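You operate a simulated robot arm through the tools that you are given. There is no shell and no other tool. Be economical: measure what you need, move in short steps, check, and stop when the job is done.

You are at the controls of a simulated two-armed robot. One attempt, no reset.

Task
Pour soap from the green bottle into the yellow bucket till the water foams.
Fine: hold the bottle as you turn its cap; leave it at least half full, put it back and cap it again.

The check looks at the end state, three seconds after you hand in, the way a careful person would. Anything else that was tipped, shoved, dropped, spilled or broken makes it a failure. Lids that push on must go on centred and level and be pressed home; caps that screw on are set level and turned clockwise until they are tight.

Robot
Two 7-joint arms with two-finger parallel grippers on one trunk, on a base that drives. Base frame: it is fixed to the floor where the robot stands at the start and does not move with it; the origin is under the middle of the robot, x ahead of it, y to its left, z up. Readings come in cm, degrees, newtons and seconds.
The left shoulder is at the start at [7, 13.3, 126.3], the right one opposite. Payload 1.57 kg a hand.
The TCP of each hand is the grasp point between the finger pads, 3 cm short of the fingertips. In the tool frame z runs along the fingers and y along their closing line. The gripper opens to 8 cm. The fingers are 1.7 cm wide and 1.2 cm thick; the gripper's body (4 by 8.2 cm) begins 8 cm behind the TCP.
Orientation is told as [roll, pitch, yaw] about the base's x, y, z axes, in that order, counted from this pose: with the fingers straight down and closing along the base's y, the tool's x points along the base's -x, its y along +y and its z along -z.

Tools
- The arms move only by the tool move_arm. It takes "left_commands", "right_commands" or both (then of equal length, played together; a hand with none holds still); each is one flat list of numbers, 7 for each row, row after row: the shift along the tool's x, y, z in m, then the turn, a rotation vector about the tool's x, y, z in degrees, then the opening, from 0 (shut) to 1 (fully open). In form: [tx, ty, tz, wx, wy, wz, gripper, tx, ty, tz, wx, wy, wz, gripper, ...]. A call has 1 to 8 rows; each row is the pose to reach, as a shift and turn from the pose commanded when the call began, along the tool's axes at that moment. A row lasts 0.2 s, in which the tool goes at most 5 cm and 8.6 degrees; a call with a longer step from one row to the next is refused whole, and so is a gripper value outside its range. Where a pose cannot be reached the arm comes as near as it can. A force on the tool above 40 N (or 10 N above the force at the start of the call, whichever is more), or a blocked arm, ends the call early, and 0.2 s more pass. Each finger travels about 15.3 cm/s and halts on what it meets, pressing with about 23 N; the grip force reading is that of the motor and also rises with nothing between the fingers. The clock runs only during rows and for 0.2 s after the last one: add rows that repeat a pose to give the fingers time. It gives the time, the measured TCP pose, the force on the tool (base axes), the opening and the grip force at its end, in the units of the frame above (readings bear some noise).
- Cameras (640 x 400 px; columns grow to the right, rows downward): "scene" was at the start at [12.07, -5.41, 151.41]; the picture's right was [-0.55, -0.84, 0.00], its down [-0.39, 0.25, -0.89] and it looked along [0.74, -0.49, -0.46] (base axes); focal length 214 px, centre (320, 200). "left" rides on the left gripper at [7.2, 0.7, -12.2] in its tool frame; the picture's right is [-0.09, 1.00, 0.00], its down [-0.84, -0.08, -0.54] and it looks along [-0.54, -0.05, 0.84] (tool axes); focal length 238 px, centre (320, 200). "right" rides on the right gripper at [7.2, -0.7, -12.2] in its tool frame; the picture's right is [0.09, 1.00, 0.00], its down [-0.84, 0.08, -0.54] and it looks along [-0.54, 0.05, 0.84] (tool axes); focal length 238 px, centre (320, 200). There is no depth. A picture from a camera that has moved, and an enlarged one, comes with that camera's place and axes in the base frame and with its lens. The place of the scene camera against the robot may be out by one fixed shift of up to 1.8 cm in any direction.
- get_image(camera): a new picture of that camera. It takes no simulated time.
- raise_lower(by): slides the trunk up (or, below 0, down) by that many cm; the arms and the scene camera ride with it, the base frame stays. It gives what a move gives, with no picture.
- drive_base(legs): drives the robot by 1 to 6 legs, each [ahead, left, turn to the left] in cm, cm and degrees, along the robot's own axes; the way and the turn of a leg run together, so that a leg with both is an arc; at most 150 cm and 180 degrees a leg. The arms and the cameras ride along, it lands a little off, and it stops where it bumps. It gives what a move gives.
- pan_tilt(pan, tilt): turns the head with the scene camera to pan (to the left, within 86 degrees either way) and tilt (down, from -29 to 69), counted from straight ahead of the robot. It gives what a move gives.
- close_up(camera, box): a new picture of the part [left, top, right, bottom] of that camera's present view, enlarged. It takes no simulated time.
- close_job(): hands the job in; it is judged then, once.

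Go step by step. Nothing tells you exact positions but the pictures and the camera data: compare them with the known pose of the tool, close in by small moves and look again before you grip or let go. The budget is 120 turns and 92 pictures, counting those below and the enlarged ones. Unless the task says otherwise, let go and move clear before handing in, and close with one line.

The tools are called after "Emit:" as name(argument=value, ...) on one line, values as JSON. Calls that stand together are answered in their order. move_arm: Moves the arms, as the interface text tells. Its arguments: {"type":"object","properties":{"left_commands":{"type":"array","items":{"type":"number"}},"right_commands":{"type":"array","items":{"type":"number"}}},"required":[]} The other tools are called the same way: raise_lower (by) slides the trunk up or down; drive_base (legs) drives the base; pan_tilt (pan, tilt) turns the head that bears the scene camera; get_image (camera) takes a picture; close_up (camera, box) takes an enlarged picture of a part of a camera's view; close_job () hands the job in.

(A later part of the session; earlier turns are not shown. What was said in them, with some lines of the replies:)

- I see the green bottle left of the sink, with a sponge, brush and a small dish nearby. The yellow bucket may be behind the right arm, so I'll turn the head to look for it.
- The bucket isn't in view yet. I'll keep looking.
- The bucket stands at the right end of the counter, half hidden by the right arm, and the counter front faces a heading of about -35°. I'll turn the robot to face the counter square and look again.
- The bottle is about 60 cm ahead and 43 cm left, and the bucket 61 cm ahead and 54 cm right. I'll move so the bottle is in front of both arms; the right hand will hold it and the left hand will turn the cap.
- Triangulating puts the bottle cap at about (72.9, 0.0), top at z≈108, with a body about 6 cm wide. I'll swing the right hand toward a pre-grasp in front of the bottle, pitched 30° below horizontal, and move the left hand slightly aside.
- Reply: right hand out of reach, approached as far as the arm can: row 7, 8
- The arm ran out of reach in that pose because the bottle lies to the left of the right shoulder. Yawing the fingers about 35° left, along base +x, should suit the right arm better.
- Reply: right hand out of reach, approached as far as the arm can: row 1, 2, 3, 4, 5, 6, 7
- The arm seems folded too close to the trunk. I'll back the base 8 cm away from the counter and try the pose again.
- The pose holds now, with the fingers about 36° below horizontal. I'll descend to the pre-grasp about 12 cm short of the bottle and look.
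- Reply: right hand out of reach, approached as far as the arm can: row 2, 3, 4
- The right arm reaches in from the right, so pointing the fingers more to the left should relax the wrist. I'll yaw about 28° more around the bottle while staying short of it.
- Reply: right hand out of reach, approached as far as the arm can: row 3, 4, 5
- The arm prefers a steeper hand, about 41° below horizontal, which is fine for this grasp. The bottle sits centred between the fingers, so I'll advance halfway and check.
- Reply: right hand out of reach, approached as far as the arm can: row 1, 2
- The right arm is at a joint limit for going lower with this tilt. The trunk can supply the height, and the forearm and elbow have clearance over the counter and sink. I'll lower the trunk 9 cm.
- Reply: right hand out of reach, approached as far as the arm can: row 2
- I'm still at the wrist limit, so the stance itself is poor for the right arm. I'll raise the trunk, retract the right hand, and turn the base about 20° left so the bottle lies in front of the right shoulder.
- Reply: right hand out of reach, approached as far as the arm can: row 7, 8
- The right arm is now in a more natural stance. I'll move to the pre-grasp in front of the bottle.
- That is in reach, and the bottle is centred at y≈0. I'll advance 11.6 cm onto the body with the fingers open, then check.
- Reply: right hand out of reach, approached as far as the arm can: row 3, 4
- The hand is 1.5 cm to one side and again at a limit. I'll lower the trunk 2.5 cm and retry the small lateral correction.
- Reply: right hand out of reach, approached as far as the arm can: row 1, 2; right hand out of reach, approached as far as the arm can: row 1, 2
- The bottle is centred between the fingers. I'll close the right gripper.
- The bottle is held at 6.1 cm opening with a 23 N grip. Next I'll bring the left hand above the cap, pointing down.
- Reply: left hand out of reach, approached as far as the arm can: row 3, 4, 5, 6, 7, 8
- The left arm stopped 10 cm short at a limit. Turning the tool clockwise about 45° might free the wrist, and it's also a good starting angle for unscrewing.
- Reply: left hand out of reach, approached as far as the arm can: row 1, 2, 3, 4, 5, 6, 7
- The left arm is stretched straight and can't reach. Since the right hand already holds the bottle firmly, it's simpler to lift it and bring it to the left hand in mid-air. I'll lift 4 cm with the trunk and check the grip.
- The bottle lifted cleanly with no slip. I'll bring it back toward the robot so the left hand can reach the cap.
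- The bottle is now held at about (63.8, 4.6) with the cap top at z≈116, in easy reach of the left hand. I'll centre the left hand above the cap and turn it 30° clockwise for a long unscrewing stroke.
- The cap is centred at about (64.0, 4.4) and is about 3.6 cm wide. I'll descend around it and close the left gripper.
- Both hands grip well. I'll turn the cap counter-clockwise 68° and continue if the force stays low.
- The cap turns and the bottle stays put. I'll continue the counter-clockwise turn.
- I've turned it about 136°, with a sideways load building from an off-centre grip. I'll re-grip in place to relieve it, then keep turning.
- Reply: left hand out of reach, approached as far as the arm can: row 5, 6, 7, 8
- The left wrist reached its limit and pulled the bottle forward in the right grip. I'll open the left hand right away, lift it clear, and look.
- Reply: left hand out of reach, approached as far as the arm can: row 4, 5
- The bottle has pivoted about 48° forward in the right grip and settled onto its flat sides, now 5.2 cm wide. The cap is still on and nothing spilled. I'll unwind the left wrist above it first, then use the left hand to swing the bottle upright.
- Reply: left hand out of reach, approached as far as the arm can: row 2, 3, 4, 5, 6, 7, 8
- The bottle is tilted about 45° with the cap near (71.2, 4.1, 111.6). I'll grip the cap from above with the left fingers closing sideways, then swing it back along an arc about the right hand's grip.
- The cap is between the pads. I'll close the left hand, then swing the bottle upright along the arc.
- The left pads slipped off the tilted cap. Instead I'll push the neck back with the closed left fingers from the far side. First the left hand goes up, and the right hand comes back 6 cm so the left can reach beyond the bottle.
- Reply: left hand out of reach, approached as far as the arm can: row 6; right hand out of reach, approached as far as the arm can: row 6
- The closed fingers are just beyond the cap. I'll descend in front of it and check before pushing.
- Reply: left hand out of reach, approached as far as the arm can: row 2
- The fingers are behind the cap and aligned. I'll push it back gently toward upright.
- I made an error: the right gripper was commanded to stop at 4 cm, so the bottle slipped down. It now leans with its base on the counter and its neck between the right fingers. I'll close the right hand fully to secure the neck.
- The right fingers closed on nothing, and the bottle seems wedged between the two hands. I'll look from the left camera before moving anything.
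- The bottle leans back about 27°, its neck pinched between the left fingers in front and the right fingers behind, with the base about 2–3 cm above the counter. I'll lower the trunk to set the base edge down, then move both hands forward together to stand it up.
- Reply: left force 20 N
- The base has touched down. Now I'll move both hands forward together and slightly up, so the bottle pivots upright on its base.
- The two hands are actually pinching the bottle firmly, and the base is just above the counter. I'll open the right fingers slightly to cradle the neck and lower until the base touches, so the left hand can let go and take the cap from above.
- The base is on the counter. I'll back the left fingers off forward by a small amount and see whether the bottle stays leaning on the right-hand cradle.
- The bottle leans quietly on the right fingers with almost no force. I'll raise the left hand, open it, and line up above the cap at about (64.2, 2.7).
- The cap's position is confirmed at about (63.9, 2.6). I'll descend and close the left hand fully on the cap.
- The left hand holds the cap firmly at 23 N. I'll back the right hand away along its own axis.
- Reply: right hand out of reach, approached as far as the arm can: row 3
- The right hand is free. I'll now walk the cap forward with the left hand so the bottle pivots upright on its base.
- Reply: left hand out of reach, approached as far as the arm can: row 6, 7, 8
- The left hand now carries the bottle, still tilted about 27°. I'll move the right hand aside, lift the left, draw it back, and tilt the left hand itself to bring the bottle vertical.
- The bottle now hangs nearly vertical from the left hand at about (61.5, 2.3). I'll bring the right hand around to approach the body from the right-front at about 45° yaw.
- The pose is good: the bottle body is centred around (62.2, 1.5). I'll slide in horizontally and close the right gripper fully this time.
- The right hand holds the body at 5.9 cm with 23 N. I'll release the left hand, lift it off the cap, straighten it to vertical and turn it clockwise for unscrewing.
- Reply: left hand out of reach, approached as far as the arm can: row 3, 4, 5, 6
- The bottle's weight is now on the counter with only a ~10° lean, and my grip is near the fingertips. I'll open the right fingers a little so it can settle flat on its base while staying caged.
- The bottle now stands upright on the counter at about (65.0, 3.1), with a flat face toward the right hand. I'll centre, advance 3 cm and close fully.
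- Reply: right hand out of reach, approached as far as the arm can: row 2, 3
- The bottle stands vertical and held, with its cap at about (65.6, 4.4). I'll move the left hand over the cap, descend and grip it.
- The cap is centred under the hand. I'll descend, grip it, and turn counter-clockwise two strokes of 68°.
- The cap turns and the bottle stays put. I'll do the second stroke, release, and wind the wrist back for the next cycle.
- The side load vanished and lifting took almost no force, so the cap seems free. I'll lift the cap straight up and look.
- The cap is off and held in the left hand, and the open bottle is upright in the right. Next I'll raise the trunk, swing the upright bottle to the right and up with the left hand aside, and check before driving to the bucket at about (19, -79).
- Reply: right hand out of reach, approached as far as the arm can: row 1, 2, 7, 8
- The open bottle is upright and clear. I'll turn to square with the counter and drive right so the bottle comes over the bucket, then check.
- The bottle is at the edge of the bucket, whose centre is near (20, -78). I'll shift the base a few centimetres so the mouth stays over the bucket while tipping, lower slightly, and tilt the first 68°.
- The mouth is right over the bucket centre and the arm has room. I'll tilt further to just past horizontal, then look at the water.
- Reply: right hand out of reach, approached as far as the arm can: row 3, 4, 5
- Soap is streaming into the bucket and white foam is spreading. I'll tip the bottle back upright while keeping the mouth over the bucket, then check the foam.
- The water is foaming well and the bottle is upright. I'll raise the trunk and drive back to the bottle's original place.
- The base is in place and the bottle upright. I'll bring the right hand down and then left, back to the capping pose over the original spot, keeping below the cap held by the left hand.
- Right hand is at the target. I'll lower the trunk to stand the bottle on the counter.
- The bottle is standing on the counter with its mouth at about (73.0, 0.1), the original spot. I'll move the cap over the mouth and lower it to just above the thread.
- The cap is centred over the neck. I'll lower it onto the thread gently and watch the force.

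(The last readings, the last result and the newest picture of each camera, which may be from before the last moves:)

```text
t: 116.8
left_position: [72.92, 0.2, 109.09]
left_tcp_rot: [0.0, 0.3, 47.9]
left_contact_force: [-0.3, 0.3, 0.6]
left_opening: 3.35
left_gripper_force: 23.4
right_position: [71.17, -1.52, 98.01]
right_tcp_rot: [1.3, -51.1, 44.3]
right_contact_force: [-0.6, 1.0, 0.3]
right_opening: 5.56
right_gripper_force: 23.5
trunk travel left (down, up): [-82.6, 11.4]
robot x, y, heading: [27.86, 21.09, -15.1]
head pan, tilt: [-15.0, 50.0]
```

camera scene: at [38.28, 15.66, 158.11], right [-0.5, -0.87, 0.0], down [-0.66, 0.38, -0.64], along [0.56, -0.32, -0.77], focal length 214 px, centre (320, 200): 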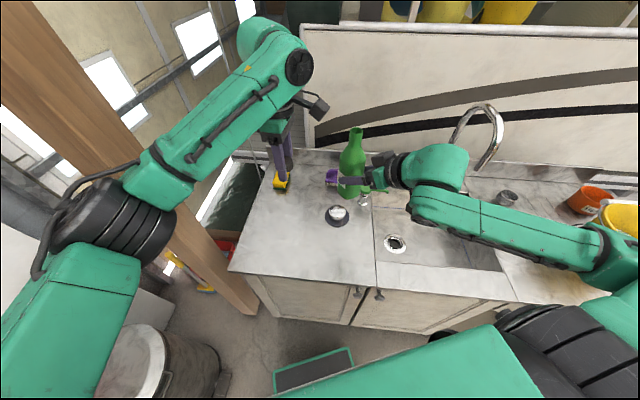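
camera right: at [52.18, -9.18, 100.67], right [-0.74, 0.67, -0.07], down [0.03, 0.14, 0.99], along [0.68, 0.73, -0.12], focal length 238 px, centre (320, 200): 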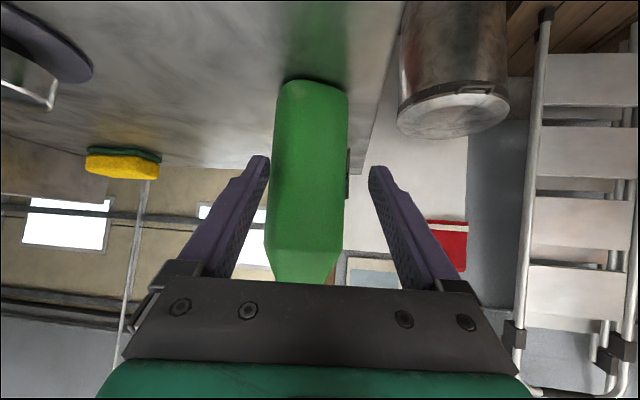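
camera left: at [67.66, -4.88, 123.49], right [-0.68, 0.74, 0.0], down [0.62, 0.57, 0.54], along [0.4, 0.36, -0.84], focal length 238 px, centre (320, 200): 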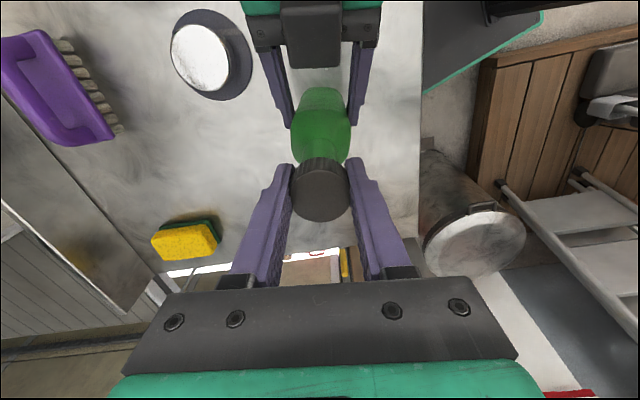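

No contact force yet. I'll press down slightly while turning clockwise.

Emit:
move_arm(left_commands=[0, 0, 0.002, 0, 0, 0, 0, 0, 0, 0.003, 0, 0, 8.5, 0, 0, 0, 0.0035, 0, 0, 17, 0, 0, 0, 0.004, 0, 0, 25.5, 0, 0, 0, 0.004, 0, 0, 34, 0, 0, 0, 0.004, 0, 0, 42.5, 0, 0, 0, 0.004, 0, 0, 51, 0, 0, 0, 0.004, 0, 0, 59.5, 0], right_commands=[0, 0, 0, 0, 0, 0, 0, 0, 0, 0, 0, 0, 0, 0, 0, 0, 0, 0, 0, 0, 0, 0, 0, 0, 0, 0, 0, 0, 0, 0, 0, 0, 0, 0, 0, 0, 0, 0, 0, 0, 0, 0, 0, 0, 0, 0, 0, 0, 0, 0, 0, 0, 0, 0, 0, 0])

```text
t: 118.6
left_position: [72.94, -0.0, 108.73]
left_tcp_rot: [-0.2, 0.0, -11.7]
left_contact_force: [-6.0, 3.4, 3.2]
left_opening: 3.35
left_gripper_force: 22.7
right_position: [71.28, -1.61, 98.1]
right_tcp_rot: [1.2, -51.1, 44.2]
right_contact_force: [5.8, -4.9, -2.0]
right_opening: 5.52
right_gripper_force: 22.8
trunk travel left (down, up): [-82.6, 11.4]
robot x, y, heading: [27.52, 20.8, -15.0]
head pan, tilt: [-15.0, 50.0]
```

The thread seems to be engaging. I'll continue clockwise.

Emit:
move_arm(left_commands=[0, 0, 0, 0, 0, 8.5, 0, 0, 0, 0.0005, 0, 0, 17, 0, 0, 0, 0.0005, 0, 0, 25.5, 0, 0, 0, 0.001, 0, 0, 34, 0, 0, 0, 0.001, 0, 0, 42.5, 0, 0, 0, 0.001, 0, 0, 51, 0, 0, 0, 0.001, 0, 0, 59.5, 0, 0, 0, 0.001, 0, 0, 68, 0], right_commands=[0, 0, 0, 0, 0, 0, 0, 0, 0, 0, 0, 0, 0, 0, 0, 0, 0, 0, 0, 0, 0, 0, 0, 0, 0, 0, 0, 0, 0, 0, 0, 0, 0, 0, 0, 0, 0, 0, 0, 0, 0, 0, 0, 0, 0, 0, 0, 0, 0, 0, 0, 0, 0, 0, 0, 0])

Emit:
get_image(camera="right")

```text
t: 120.4
left_position: [72.9, 0.08, 108.64]
left_tcp_rot: [0.0, -0.2, -79.7]
left_contact_force: [0.6, 4.8, 4.4]
left_opening: 3.34
left_gripper_force: 22.7
right_position: [71.23, -1.55, 98.1]
right_tcp_rot: [1.4, -51.0, 44.2]
right_contact_force: [-1.8, -5.7, -1.6]
right_opening: 5.57
right_gripper_force: 23.0
trunk travel left (down, up): [-82.6, 11.4]
robot x, y, heading: [27.57, 21.07, -15.2]
head pan, tilt: [-15.0, 50.0]
```

```text
4 pictures are left
camera right: at [61.74, -12.07, 100.18], right [-0.75, 0.66, -0.06], down [0.03, 0.12, 0.99], along [0.66, 0.74, -0.11], focal length 238 px, centre (320, 200)
```

right: 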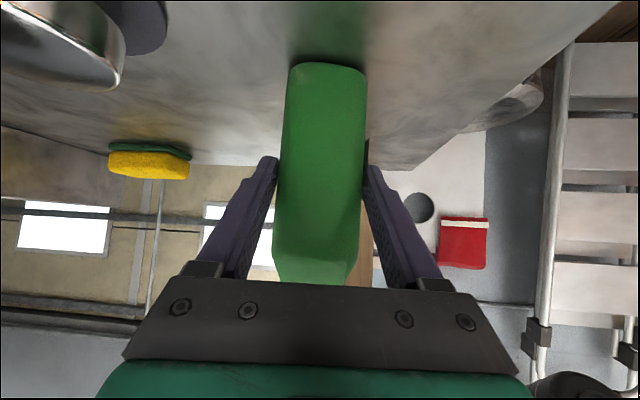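

The bottle is upright and steady. I'll release the cap, wind the wrist back, and re-grip for another clockwise cycle.

Emit:
move_arm(left_commands=[0, 0, 0, 0, 0, 0, 0.7, 0, 0, 0, 0, 0, 0, 0.7, 0, 0, 0, 0, 0, -8.5, 0.7, 0, 0, 0, 0, 0, -17, 0.7, 0, 0, 0, 0, 0, -25.5, 0.7, 0, 0, 0, 0, 0, -34, 0.7, 0, 0, 0, 0, 0, -42.5, 0.7, 0, 0, 0, 0, 0, -51, 0.7], right_commands=[0, 0, 0, 0, 0, 0, 0, 0, 0, 0, 0, 0, 0, 0, 0, 0, 0, 0, 0, 0, 0, 0, 0, 0, 0, 0, 0, 0, 0, 0, 0, 0, 0, 0, 0, 0, 0, 0, 0, 0, 0, 0, 0, 0, 0, 0, 0, 0, 0, 0, 0, 0, 0, 0, 0, 0])

Emit:
move_arm(left_commands=[0, 0, 0, 0, 0, -8.5, 0.7, 0, 0, 0, 0, 0, -17, 0.7, 0, 0, 0, 0, 0, -25.5, 0.7, 0, 0, 0, 0, 0, -34, 0.7, 0, 0, 0, 0, 0, -42.5, 0.7, 0, 0, 0, 0, 0, -51, 0.7, 0, 0, 0, 0, 0, -59.5, 0.7, 0, 0, 0, 0, 0, -68, 0.7])

Emit:
move_arm(left_commands=[0, 0, 0, 0, 0, 0, 0.4, 0, 0, 0, 0, 0, 0, 0, 0, 0, 0, 0, 0, 0, 0, 0, 0, 0, 0, 0, 0, 0])

Emit:
move_arm(left_commands=[0, 0, 0, 0, 0, 8.5, 0, 0, 0, 0, 0, 0, 17, 0, 0, 0, 0.0003, 0, 0, 25.5, 0, 0, 0, 0.0005, 0, 0, 34, 0, 0, 0, 0.0006, 0, 0, 42.5, 0, 0, 0, 0.0008, 0, 0, 51, 0, 0, 0, 0.001, 0, 0, 59.5, 0, 0, 0, 0.001, 0, 0, 68, 0], right_commands=[0, 0, 0, 0, 0, 0, 0, 0, 0, 0, 0, 0, 0, 0, 0, 0, 0, 0, 0, 0, 0, 0, 0, 0, 0, 0, 0, 0, 0, 0, 0, 0, 0, 0, 0, 0, 0, 0, 0, 0, 0, 0, 0, 0, 0, 0, 0, 0, 0, 0, 0, 0, 0, 0, 0, 0])

```text
t: 122.2
left_position: [73.04, -0.05, 108.74]
left_tcp_rot: [-0.2, -0.2, -28.4]
left_contact_force: [0.0, 0.5, 0.6]
left_opening: 5.57
left_gripper_force: 0.0
right_position: [71.27, -1.63, 98.2]
right_tcp_rot: [1.3, -51.1, 44.1]
right_contact_force: [-0.3, 0.6, -1.2]
right_opening: 5.6
right_gripper_force: 22.8
trunk travel left (down, up): [-82.6, 11.4]
robot x, y, heading: [27.37, 20.99, -15.0]
head pan, tilt: [-15.0, 50.0]
```

```text
t: 124.0
left_position: [72.9, 0.09, 108.57]
left_tcp_rot: [-0.1, 0.2, 39.6]
left_contact_force: [0.5, 0.1, -0.3]
left_opening: 5.61
left_gripper_force: 0.1
right_position: [71.19, -1.56, 98.1]
right_tcp_rot: [1.5, -51.1, 44.2]
right_contact_force: [0.2, -0.3, -0.2]
right_opening: 5.55
right_gripper_force: 23.3
trunk travel left (down, up): [-82.6, 11.4]
robot x, y, heading: [27.8, 20.81, -14.9]
head pan, tilt: [-15.0, 50.0]
```

```text
t: 125.0
left_position: [72.87, -0.01, 108.63]
left_tcp_rot: [-0.2, 0.2, 39.6]
left_contact_force: [4.5, -4.0, -0.2]
left_opening: 3.57
left_gripper_force: 23.1
right_position: [71.17, -1.53, 97.97]
right_tcp_rot: [1.4, -51.1, 44.1]
right_contact_force: [-3.1, 4.4, -2.2]
right_opening: 5.54
right_gripper_force: 23.1
trunk travel left (down, up): [-82.6, 11.4]
robot x, y, heading: [27.51, 20.32, -14.6]
head pan, tilt: [-15.0, 50.0]
```

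```text
t: 126.8
left_position: [73.0, -0.05, 108.54]
left_tcp_rot: [-0.2, 0.0, -28.8]
left_contact_force: [-1.4, -4.1, 1.4]
left_opening: 3.55
left_gripper_force: 23.3
right_position: [71.34, -1.57, 97.99]
right_tcp_rot: [1.4, -51.0, 44.1]
right_contact_force: [1.0, 4.4, -5.5]
right_opening: 5.55
right_gripper_force: 23.1
trunk travel left (down, up): [-82.6, 11.4]
robot x, y, heading: [27.87, 20.88, -14.9]
head pan, tilt: [-15.0, 50.0]
```

Still turning freely. I'll finish this stroke and run another clockwise cycle.

Emit:
move_arm(left_commands=[0, 0, 0, 0, 0, 8.5, 0, 0, 0, 0, 0, 0, 17, 0, 0, 0, 0.0003, 0, 0, 25.5, 0, 0, 0, 0.0005, 0, 0, 34, 0, 0, 0, 0.0006, 0, 0, 42.5, 0, 0, 0, 0.0008, 0, 0, 51, 0, 0, 0, 0.0008, 0, 0, 59.5, 0], right_commands=[0, 0, 0, 0, 0, 0, 0, 0, 0, 0, 0, 0, 0, 0, 0, 0, 0, 0, 0, 0, 0, 0, 0, 0, 0, 0, 0, 0, 0, 0, 0, 0, 0, 0, 0, 0, 0, 0, 0, 0, 0, 0, 0, 0, 0, 0, 0, 0, 0])

Emit:
get_image(camera="right")

```text
t: 128.4
left_position: [72.94, 0.04, 108.51]
left_tcp_rot: [-0.1, -0.2, -88.2]
left_contact_force: [-5.4, -3.9, 3.5]
left_opening: 3.55
left_gripper_force: 22.9
right_position: [71.28, -1.5, 98.05]
right_tcp_rot: [1.3, -51.2, 44.2]
right_contact_force: [5.1, 4.3, -6.6]
right_opening: 5.56
right_gripper_force: 23.6
trunk travel left (down, up): [-82.6, 11.4]
robot x, y, heading: [27.51, 21.16, -15.1]
head pan, tilt: [-15.0, 50.0]
```

```text
3 pictures are left
camera right: at [61.84, -12.09, 100.16], right [-0.75, 0.66, -0.06], down [0.03, 0.12, 0.99], along [0.66, 0.74, -0.11], focal length 238 px, centre (320, 200)
```

right: 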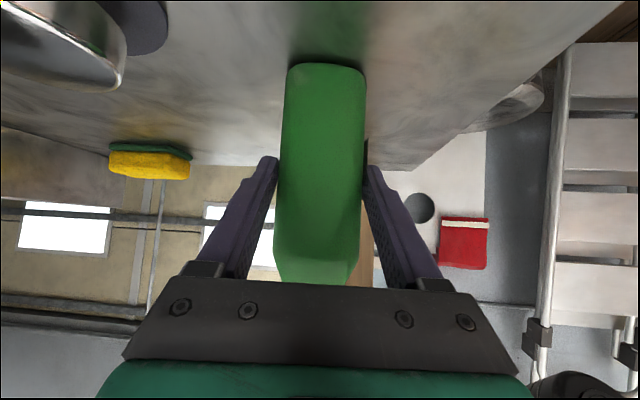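

Another full cycle: release, rewind, re-grip, and turn clockwise again.

Emit:
move_arm(left_commands=[0, 0, 0, 0, 0, 0, 0.7, 0, 0, 0, 0, 0, 0, 0.7, 0, 0, 0, 0, 0, -8.5, 0.7, 0, 0, 0, 0, 0, -17, 0.7, 0, 0, 0, 0, 0, -25.5, 0.7, 0, 0, 0, 0, 0, -34, 0.7, 0, 0, 0, 0, 0, -42.5, 0.7, 0, 0, 0, 0, 0, -51, 0.7], right_commands=[0, 0, 0, 0, 0, 0, 0, 0, 0, 0, 0, 0, 0, 0, 0, 0, 0, 0, 0, 0, 0, 0, 0, 0, 0, 0, 0, 0, 0, 0, 0, 0, 0, 0, 0, 0, 0, 0, 0, 0, 0, 0, 0, 0, 0, 0, 0, 0, 0, 0, 0, 0, 0, 0, 0, 0])

Emit:
move_arm(left_commands=[0, 0, 0, 0, 0, -8.5, 0.7, 0, 0, 0, 0, 0, -17, 0.7, 0, 0, 0, 0, 0, -25.5, 0.7, 0, 0, 0, 0, 0, -34, 0.7, 0, 0, 0, 0, 0, -42.5, 0.7, 0, 0, 0, 0, 0, -51, 0.7, 0, 0, 0, 0, 0, -59.5, 0.7, 0, 0, 0, 0, 0, -68, 0.7])

Emit:
move_arm(left_commands=[0, 0, 0, 0, 0, 0, 0.4, 0, 0, 0, 0, 0, 0, 0, 0, 0, 0, 0, 0, 0, 0, 0, 0, 0, 0, 0, 0, 0])

Emit:
move_arm(left_commands=[0, 0, 0, 0, 0, 8.5, 0, 0, 0, 0, 0, 0, 17, 0, 0, 0, 0, 0, 0, 25.5, 0, 0, 0, 0, 0, 0, 34, 0, 0, 0, 0, 0, 0, 42.5, 0, 0, 0, 0, 0, 0, 51, 0, 0, 0, 0, 0, 0, 59.5, 0, 0, 0, 0, 0, 0, 68, 0], right_commands=[0, 0, 0, 0, 0, 0, 0, 0, 0, 0, 0, 0, 0, 0, 0, 0, 0, 0, 0, 0, 0, 0, 0, 0, 0, 0, 0, 0, 0, 0, 0, 0, 0, 0, 0, 0, 0, 0, 0, 0, 0, 0, 0, 0, 0, 0, 0, 0, 0, 0, 0, 0, 0, 0, 0, 0])

```text
t: 130.2
left_position: [72.94, 0.1, 108.44]
left_tcp_rot: [-0.2, -0.1, -37.0]
left_contact_force: [0.4, -0.3, -0.6]
left_opening: 5.59
left_gripper_force: 0.2
right_position: [71.29, -1.59, 97.92]
right_tcp_rot: [1.5, -51.1, 44.2]
right_contact_force: [-0.1, -0.5, -2.6]
right_opening: 5.52
right_gripper_force: 23.5
trunk travel left (down, up): [-82.6, 11.4]
robot x, y, heading: [27.18, 20.88, -14.9]
head pan, tilt: [-15.0, 50.0]
```

```text
t: 132.0
left_position: [72.99, -0.11, 108.41]
left_tcp_rot: [-0.1, 0.3, 31.1]
left_contact_force: [0.1, -0.5, 1.0]
left_opening: 5.6
left_gripper_force: 0.1
right_position: [71.3, -1.5, 98.07]
right_tcp_rot: [1.5, -51.1, 44.1]
right_contact_force: [0.7, -0.2, -4.1]
right_opening: 5.55
right_gripper_force: 22.9
trunk travel left (down, up): [-82.6, 11.4]
robot x, y, heading: [27.5, 21.14, -14.9]
head pan, tilt: [-15.0, 50.0]
```

```text
t: 133.0
left_position: [72.91, 0.02, 108.42]
left_tcp_rot: [-0.1, 0.3, 31.0]
left_contact_force: [-0.1, 1.1, 0.5]
left_opening: 3.6
left_gripper_force: 22.6
right_position: [71.22, -1.44, 98.14]
right_tcp_rot: [1.4, -51.1, 44.3]
right_contact_force: [0.2, -0.3, -2.2]
right_opening: 5.54
right_gripper_force: 22.9
trunk travel left (down, up): [-82.6, 11.4]
robot x, y, heading: [27.71, 21.17, -14.9]
head pan, tilt: [-15.0, 50.0]
```

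```text
t: 134.8
left_position: [73.01, 0.12, 108.53]
left_tcp_rot: [-0.2, -0.1, -37.3]
left_contact_force: [-0.6, -0.7, -0.3]
left_opening: 3.45
left_gripper_force: 23.0
right_position: [71.3, -1.55, 98.06]
right_tcp_rot: [1.4, -51.2, 44.3]
right_contact_force: [0.6, 2.5, -2.8]
right_opening: 5.54
right_gripper_force: 23.0
trunk travel left (down, up): [-82.6, 11.4]
robot x, y, heading: [27.93, 21.06, -14.9]
head pan, tilt: [-15.0, 50.0]
```

I'll complete this stroke and do one more cycle to be sure the cap is tight.

Emit:
move_arm(left_commands=[0, 0, 0, 0, 0, 8.5, 0, 0, 0, 0, 0, 0, 17, 0, 0, 0, 0, 0, 0, 25.5, 0, 0, 0, 0, 0, 0, 34, 0, 0, 0, 0, 0, 0, 42.5, 0, 0, 0, 0, 0, 0, 51, 0], right_commands=[0, 0, 0, 0, 0, 0, 0, 0, 0, 0, 0, 0, 0, 0, 0, 0, 0, 0, 0, 0, 0, 0, 0, 0, 0, 0, 0, 0, 0, 0, 0, 0, 0, 0, 0, 0, 0, 0, 0, 0, 0, 0])

Emit:
move_arm(left_commands=[0, 0, 0, 0, 0, 0, 0.7, 0, 0, 0, 0, 0, 0, 0.7, 0, 0, 0, 0, 0, -8.5, 0.7, 0, 0, 0, 0, 0, -17, 0.7, 0, 0, 0, 0, 0, -25.5, 0.7, 0, 0, 0, 0, 0, -34, 0.7, 0, 0, 0, 0, 0, -42.5, 0.7, 0, 0, 0, 0, 0, -51, 0.7])

Emit:
move_arm(left_commands=[0, 0, 0, 0, 0, -8.5, 0.7, 0, 0, 0, 0, 0, -17, 0.7, 0, 0, 0, 0, 0, -25.5, 0.7, 0, 0, 0, 0, 0, -34, 0.7, 0, 0, 0, 0, 0, -42.5, 0.7, 0, 0, 0, 0, 0, -51, 0.7, 0, 0, 0, 0, 0, -59.5, 0.7, 0, 0, 0, 0, 0, -68, 0.7])

Emit:
move_arm(left_commands=[0, 0, 0, 0, 0, 0, 0.4, 0, 0, 0, 0, 0, 0, 0, 0, 0, 0, 0, 0, 0, 0, 0, 0, 0, 0, 0, 0, 0])

Emit:
move_arm(left_commands=[0, 0, 0, 0, 0, 8.5, 0, 0, 0, 0, 0, 0, 17, 0, 0, 0, 0, 0, 0, 25.5, 0, 0, 0, 0, 0, 0, 34, 0, 0, 0, 0, 0, 0, 42.5, 0, 0, 0, 0, 0, 0, 51, 0, 0, 0, 0, 0, 0, 59.5, 0, 0, 0, 0, 0, 0, 68, 0], right_commands=[0, 0, 0, 0, 0, 0, 0, 0, 0, 0, 0, 0, 0, 0, 0, 0, 0, 0, 0, 0, 0, 0, 0, 0, 0, 0, 0, 0, 0, 0, 0, 0, 0, 0, 0, 0, 0, 0, 0, 0, 0, 0, 0, 0, 0, 0, 0, 0, 0, 0, 0, 0, 0, 0, 0, 0])

Emit:
get_image(camera="left")

```text
t: 136.2
left_position: [73.0, 0.09, 108.45]
left_tcp_rot: [-0.1, -0.2, -88.0]
left_contact_force: [2.7, 1.4, -0.4]
left_opening: 3.4
left_gripper_force: 23.0
right_position: [71.33, -1.54, 97.99]
right_tcp_rot: [1.4, -51.0, 44.2]
right_contact_force: [-2.6, -0.7, -2.7]
right_opening: 5.55
right_gripper_force: 23.2
trunk travel left (down, up): [-82.6, 11.4]
robot x, y, heading: [27.39, 21.0, -14.8]
head pan, tilt: [-15.0, 50.0]
```

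```text
t: 138.0
left_position: [72.84, 0.2, 108.49]
left_tcp_rot: [-0.2, -0.1, -36.8]
left_contact_force: [-0.2, 0.0, 0.0]
left_opening: 5.57
left_gripper_force: 0.1
right_position: [71.14, -1.43, 98.19]
right_tcp_rot: [1.4, -51.1, 44.2]
right_contact_force: [-0.4, -1.0, -2.1]
right_opening: 5.56
right_gripper_force: 22.4
trunk travel left (down, up): [-82.6, 11.4]
robot x, y, heading: [27.71, 21.21, -15.0]
head pan, tilt: [-15.0, 50.0]
```

```text
t: 139.8
left_position: [72.98, 0.07, 108.46]
left_tcp_rot: [-0.1, 0.2, 31.1]
left_contact_force: [-0.3, 0.2, 0.2]
left_opening: 5.6
left_gripper_force: 0.0
right_position: [71.31, -1.57, 98.08]
right_tcp_rot: [1.3, -51.1, 44.2]
right_contact_force: [0.2, 0.6, -1.4]
right_opening: 5.55
right_gripper_force: 23.0
trunk travel left (down, up): [-82.6, 11.4]
robot x, y, heading: [27.49, 20.87, -14.8]
head pan, tilt: [-15.0, 50.0]
```

```text
t: 140.8
left_position: [72.89, 0.04, 108.48]
left_tcp_rot: [-0.2, 0.2, 31.0]
left_contact_force: [1.9, -0.9, 0.2]
left_opening: 3.58
left_gripper_force: 23.1
right_position: [71.39, -1.58, 98.1]
right_tcp_rot: [1.4, -51.2, 44.2]
right_contact_force: [-1.8, 0.4, -1.1]
right_opening: 5.59
right_gripper_force: 23.1
trunk travel left (down, up): [-82.6, 11.4]
robot x, y, heading: [27.49, 20.9, -14.7]
head pan, tilt: [-15.0, 50.0]
```

```text
t: 142.6
left_position: [72.83, 0.07, 108.52]
left_tcp_rot: [-0.1, -0.1, -37.0]
left_contact_force: [5.1, 14.3, 11.0]
left_opening: 3.61
left_gripper_force: 23.3
right_position: [71.3, -1.68, 98.14]
right_tcp_rot: [1.2, -50.9, 44.3]
right_contact_force: [-3.6, -19.6, -0.8]
right_opening: 5.83
right_gripper_force: 23.1
trunk travel left (down, up): [-82.6, 11.4]
robot x, y, heading: [27.88, 21.14, -15.0]
head pan, tilt: [-15.0, 50.0]
```

```text
2 pictures are left
camera left: at [67.6, 4.94, 120.75], right [0.67, 0.74, 0.0], down [0.62, -0.57, 0.54], along [0.4, -0.37, -0.84], focal length 238 px, centre (320, 200)
```

left: 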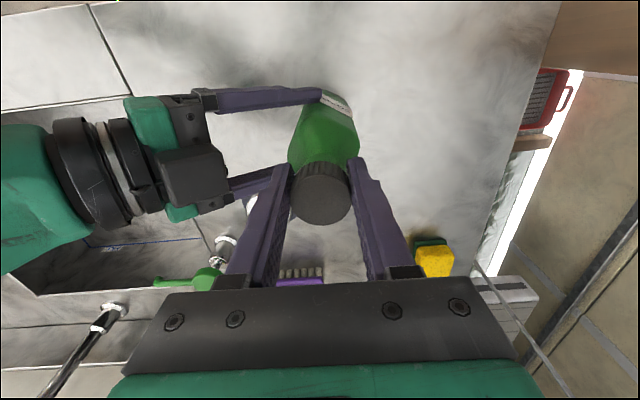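

The torque has jumped sharply and the bottle has begun to twist in the grip, so the cap is tight. I'll release the left hand, lift it clear, and lower slightly until the bottle's weight rests on the counter.

Emit:
move_arm(left_commands=[0, 0, 0, 0, 0, 0, 0.75, 0, 0, 0, 0, 0, 0, 0.8, 0, 0, 0, 0, 0, 0, 0.8, 0, 0, -0.03, 0, 0, 0, 0.8, 0, 0, -0.06, 0, 0, 0, 0.8, 0, 0, -0.08, 0, 0, 0, 0.8], right_commands=[0, 0, 0, 0, 0, 0, 0, 0, 0, 0, 0, 0, 0, 0, 0, 0, 0, 0, 0, 0, 0, 0, 0, 0, 0, 0, 0, 0, 0, 0, 0, 0, 0, 0, 0, 0, 0, 0, 0, 0, 0, 0])

Emit:
raise_lower(by=-0.3)

```text
t: 144.0
left_position: [72.88, 0.13, 116.55]
left_tcp_rot: [-0.2, -0.1, -37.0]
left_contact_force: [-0.2, -0.2, -0.3]
left_opening: 6.4
left_gripper_force: 0.1
right_position: [71.15, -1.49, 98.23]
right_tcp_rot: [1.3, -51.1, 44.2]
right_contact_force: [-0.6, 2.2, 2.6]
right_opening: 5.81
right_gripper_force: 23.0
trunk travel left (down, up): [-82.6, 11.4]
robot x, y, heading: [27.76, 20.57, -14.9]
head pan, tilt: [-15.0, 50.0]
```

```text
t: 144.5
left_position: [72.7, 0.3, 116.44]
left_tcp_rot: [-0.2, -0.3, -37.0]
left_contact_force: [0.4, -0.6, 1.0]
left_opening: 6.41
left_gripper_force: 0.1
right_position: [71.16, -1.44, 98.13]
right_tcp_rot: [1.0, -51.3, 44.6]
right_contact_force: [-1.9, 1.6, 13.3]
right_opening: 5.79
right_gripper_force: 23.0
trunk travel left (down, up): [-82.3, 11.7]
robot x, y, heading: [27.51, 21.14, -14.9]
head pan, tilt: [-15.0, 50.0]
```

The bottle is firmly on the counter. I'll relieve the pressure, open the right hand, and withdraw it straight back.

Emit:
raise_lower(by=0.3)

Emit:
move_arm(right_commands=[0, 0, 0, 0, 0, 0, 0.8, 0, 0, 0, 0, 0, 0, 0.9, 0, 0, 0, 0, 0, 0, 1, 0, 0, 0, 0, 0, 0, 1])

Emit:
get_image(camera="left")

```text
t: 145.1
left_position: [72.93, 0.2, 116.57]
left_tcp_rot: [-0.2, -0.1, -37.1]
left_contact_force: [-0.6, -0.4, -0.1]
left_opening: 6.41
left_gripper_force: 0.1
right_position: [71.15, -1.51, 98.05]
right_tcp_rot: [1.4, -51.0, 44.2]
right_contact_force: [-0.2, 1.9, 3.7]
right_opening: 5.79
right_gripper_force: 23.1
trunk travel left (down, up): [-82.6, 11.4]
robot x, y, heading: [27.3, 21.11, -14.7]
head pan, tilt: [-15.0, 50.0]
```

```text
t: 146.1
left_position: [73.03, 0.16, 116.5]
left_tcp_rot: [-0.2, 0.0, -37.0]
left_contact_force: [0.3, -0.3, -0.4]
left_opening: 6.41
left_gripper_force: 0.1
right_position: [71.21, -1.58, 98.14]
right_tcp_rot: [1.3, -51.1, 44.2]
right_contact_force: [-0.4, 0.0, 0.4]
right_opening: 8.02
right_gripper_force: 0.2
trunk travel left (down, up): [-82.6, 11.4]
robot x, y, heading: [27.6, 20.91, -14.7]
head pan, tilt: [-15.0, 50.0]
```

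```text
1 pictures are left
camera left: at [67.67, 4.94, 128.68], right [0.67, 0.74, 0.0], down [0.62, -0.56, 0.54], along [0.4, -0.37, -0.84], focal length 238 px, centre (320, 200)
```

left: 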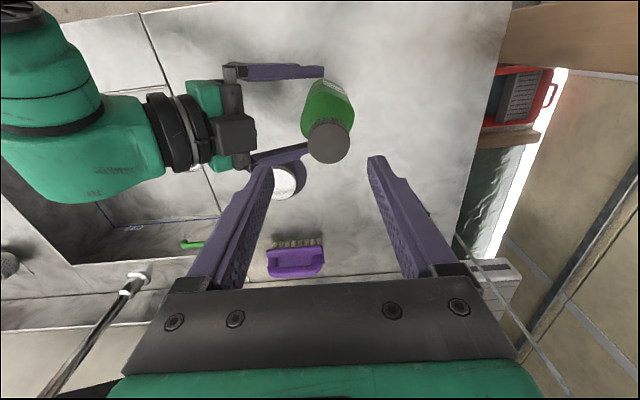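

The bottle stands capped on its own, with the fingers open on both sides. I'll withdraw along the finger direction by driving the base.

Emit:
drive_base(legs=[[-5.2, -8.6, 0]])

Emit:
raise_lower(by=10)

Emit:
drive_base(legs=[[-12, 0, 0]])

Emit:
get_image(camera="scene")

```text
t: 147.2
left_position: [65.8, -6.7, 116.36]
left_tcp_rot: [-0.2, -0.1, -37.0]
left_contact_force: [0.5, 0.6, -0.4]
left_opening: 6.41
left_gripper_force: 0.1
right_position: [64.23, -8.34, 98.07]
right_tcp_rot: [1.4, -51.0, 44.2]
right_contact_force: [0.5, 1.3, 0.1]
right_opening: 7.98
right_gripper_force: 0.1
trunk travel left (down, up): [-82.6, 11.4]
robot x, y, heading: [20.55, 14.11, -14.8]
head pan, tilt: [-15.0, 50.0]
```

```text
t: 148.5
left_position: [65.74, -6.77, 126.51]
left_tcp_rot: [-0.2, 0.0, -37.0]
left_contact_force: [0.6, -0.5, 1.0]
left_opening: 6.4
left_gripper_force: 0.1
right_position: [64.09, -8.45, 108.1]
right_tcp_rot: [1.3, -51.2, 44.4]
right_contact_force: [-0.4, 0.5, 0.3]
right_opening: 8.0
right_gripper_force: 0.2
trunk travel left (down, up): [-92.6, 1.4]
robot x, y, heading: [20.69, 13.95, -14.9]
head pan, tilt: [-15.0, 50.0]
```

```text
t: 149.8
left_position: [54.56, -3.71, 126.35]
left_tcp_rot: [-0.3, 0.1, -36.9]
left_contact_force: [0.2, 0.7, -0.3]
left_opening: 6.4
left_gripper_force: 0.1
right_position: [52.93, -5.48, 108.0]
right_tcp_rot: [1.6, -51.0, 44.0]
right_contact_force: [0.5, 0.0, 0.0]
right_opening: 8.0
right_gripper_force: 0.0
trunk travel left (down, up): [-92.6, 1.4]
robot x, y, heading: [8.85, 17.27, -15.0]
head pan, tilt: [-15.0, 50.0]
```

```text
0 pictures are left
camera scene: at [20.28, 11.45, 157.04], right [-0.5, -0.87, 0.0], down [-0.67, 0.38, -0.64], along [0.56, -0.32, -0.77], focal length 214 px, centre (320, 200)
```

scene: 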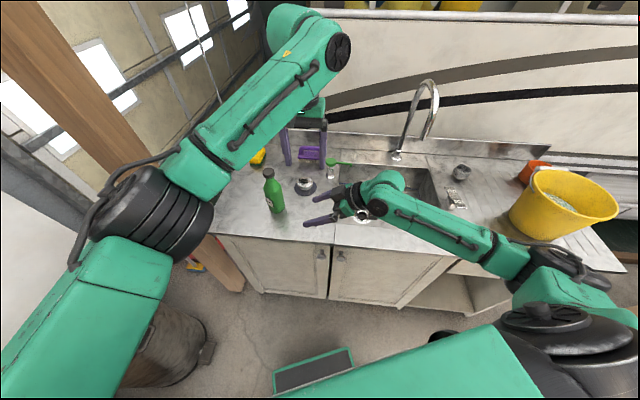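

The green bottle stands capped and upright where it started, the bucket holds foam, and both hands are empty and clear, so I'm handing the job in.

Emit:
close_job()

```text
The job is handed in.
```

I poured soap from the green bottle into the yellow bucket until the water foamed, then put the bottle back where it stood and screwed its cap on tight. During handling the bottle slipped in my grip once and was stood back up with the cap still on, and nothing spilled. From the change in its weight I estimate it is still more than half full.
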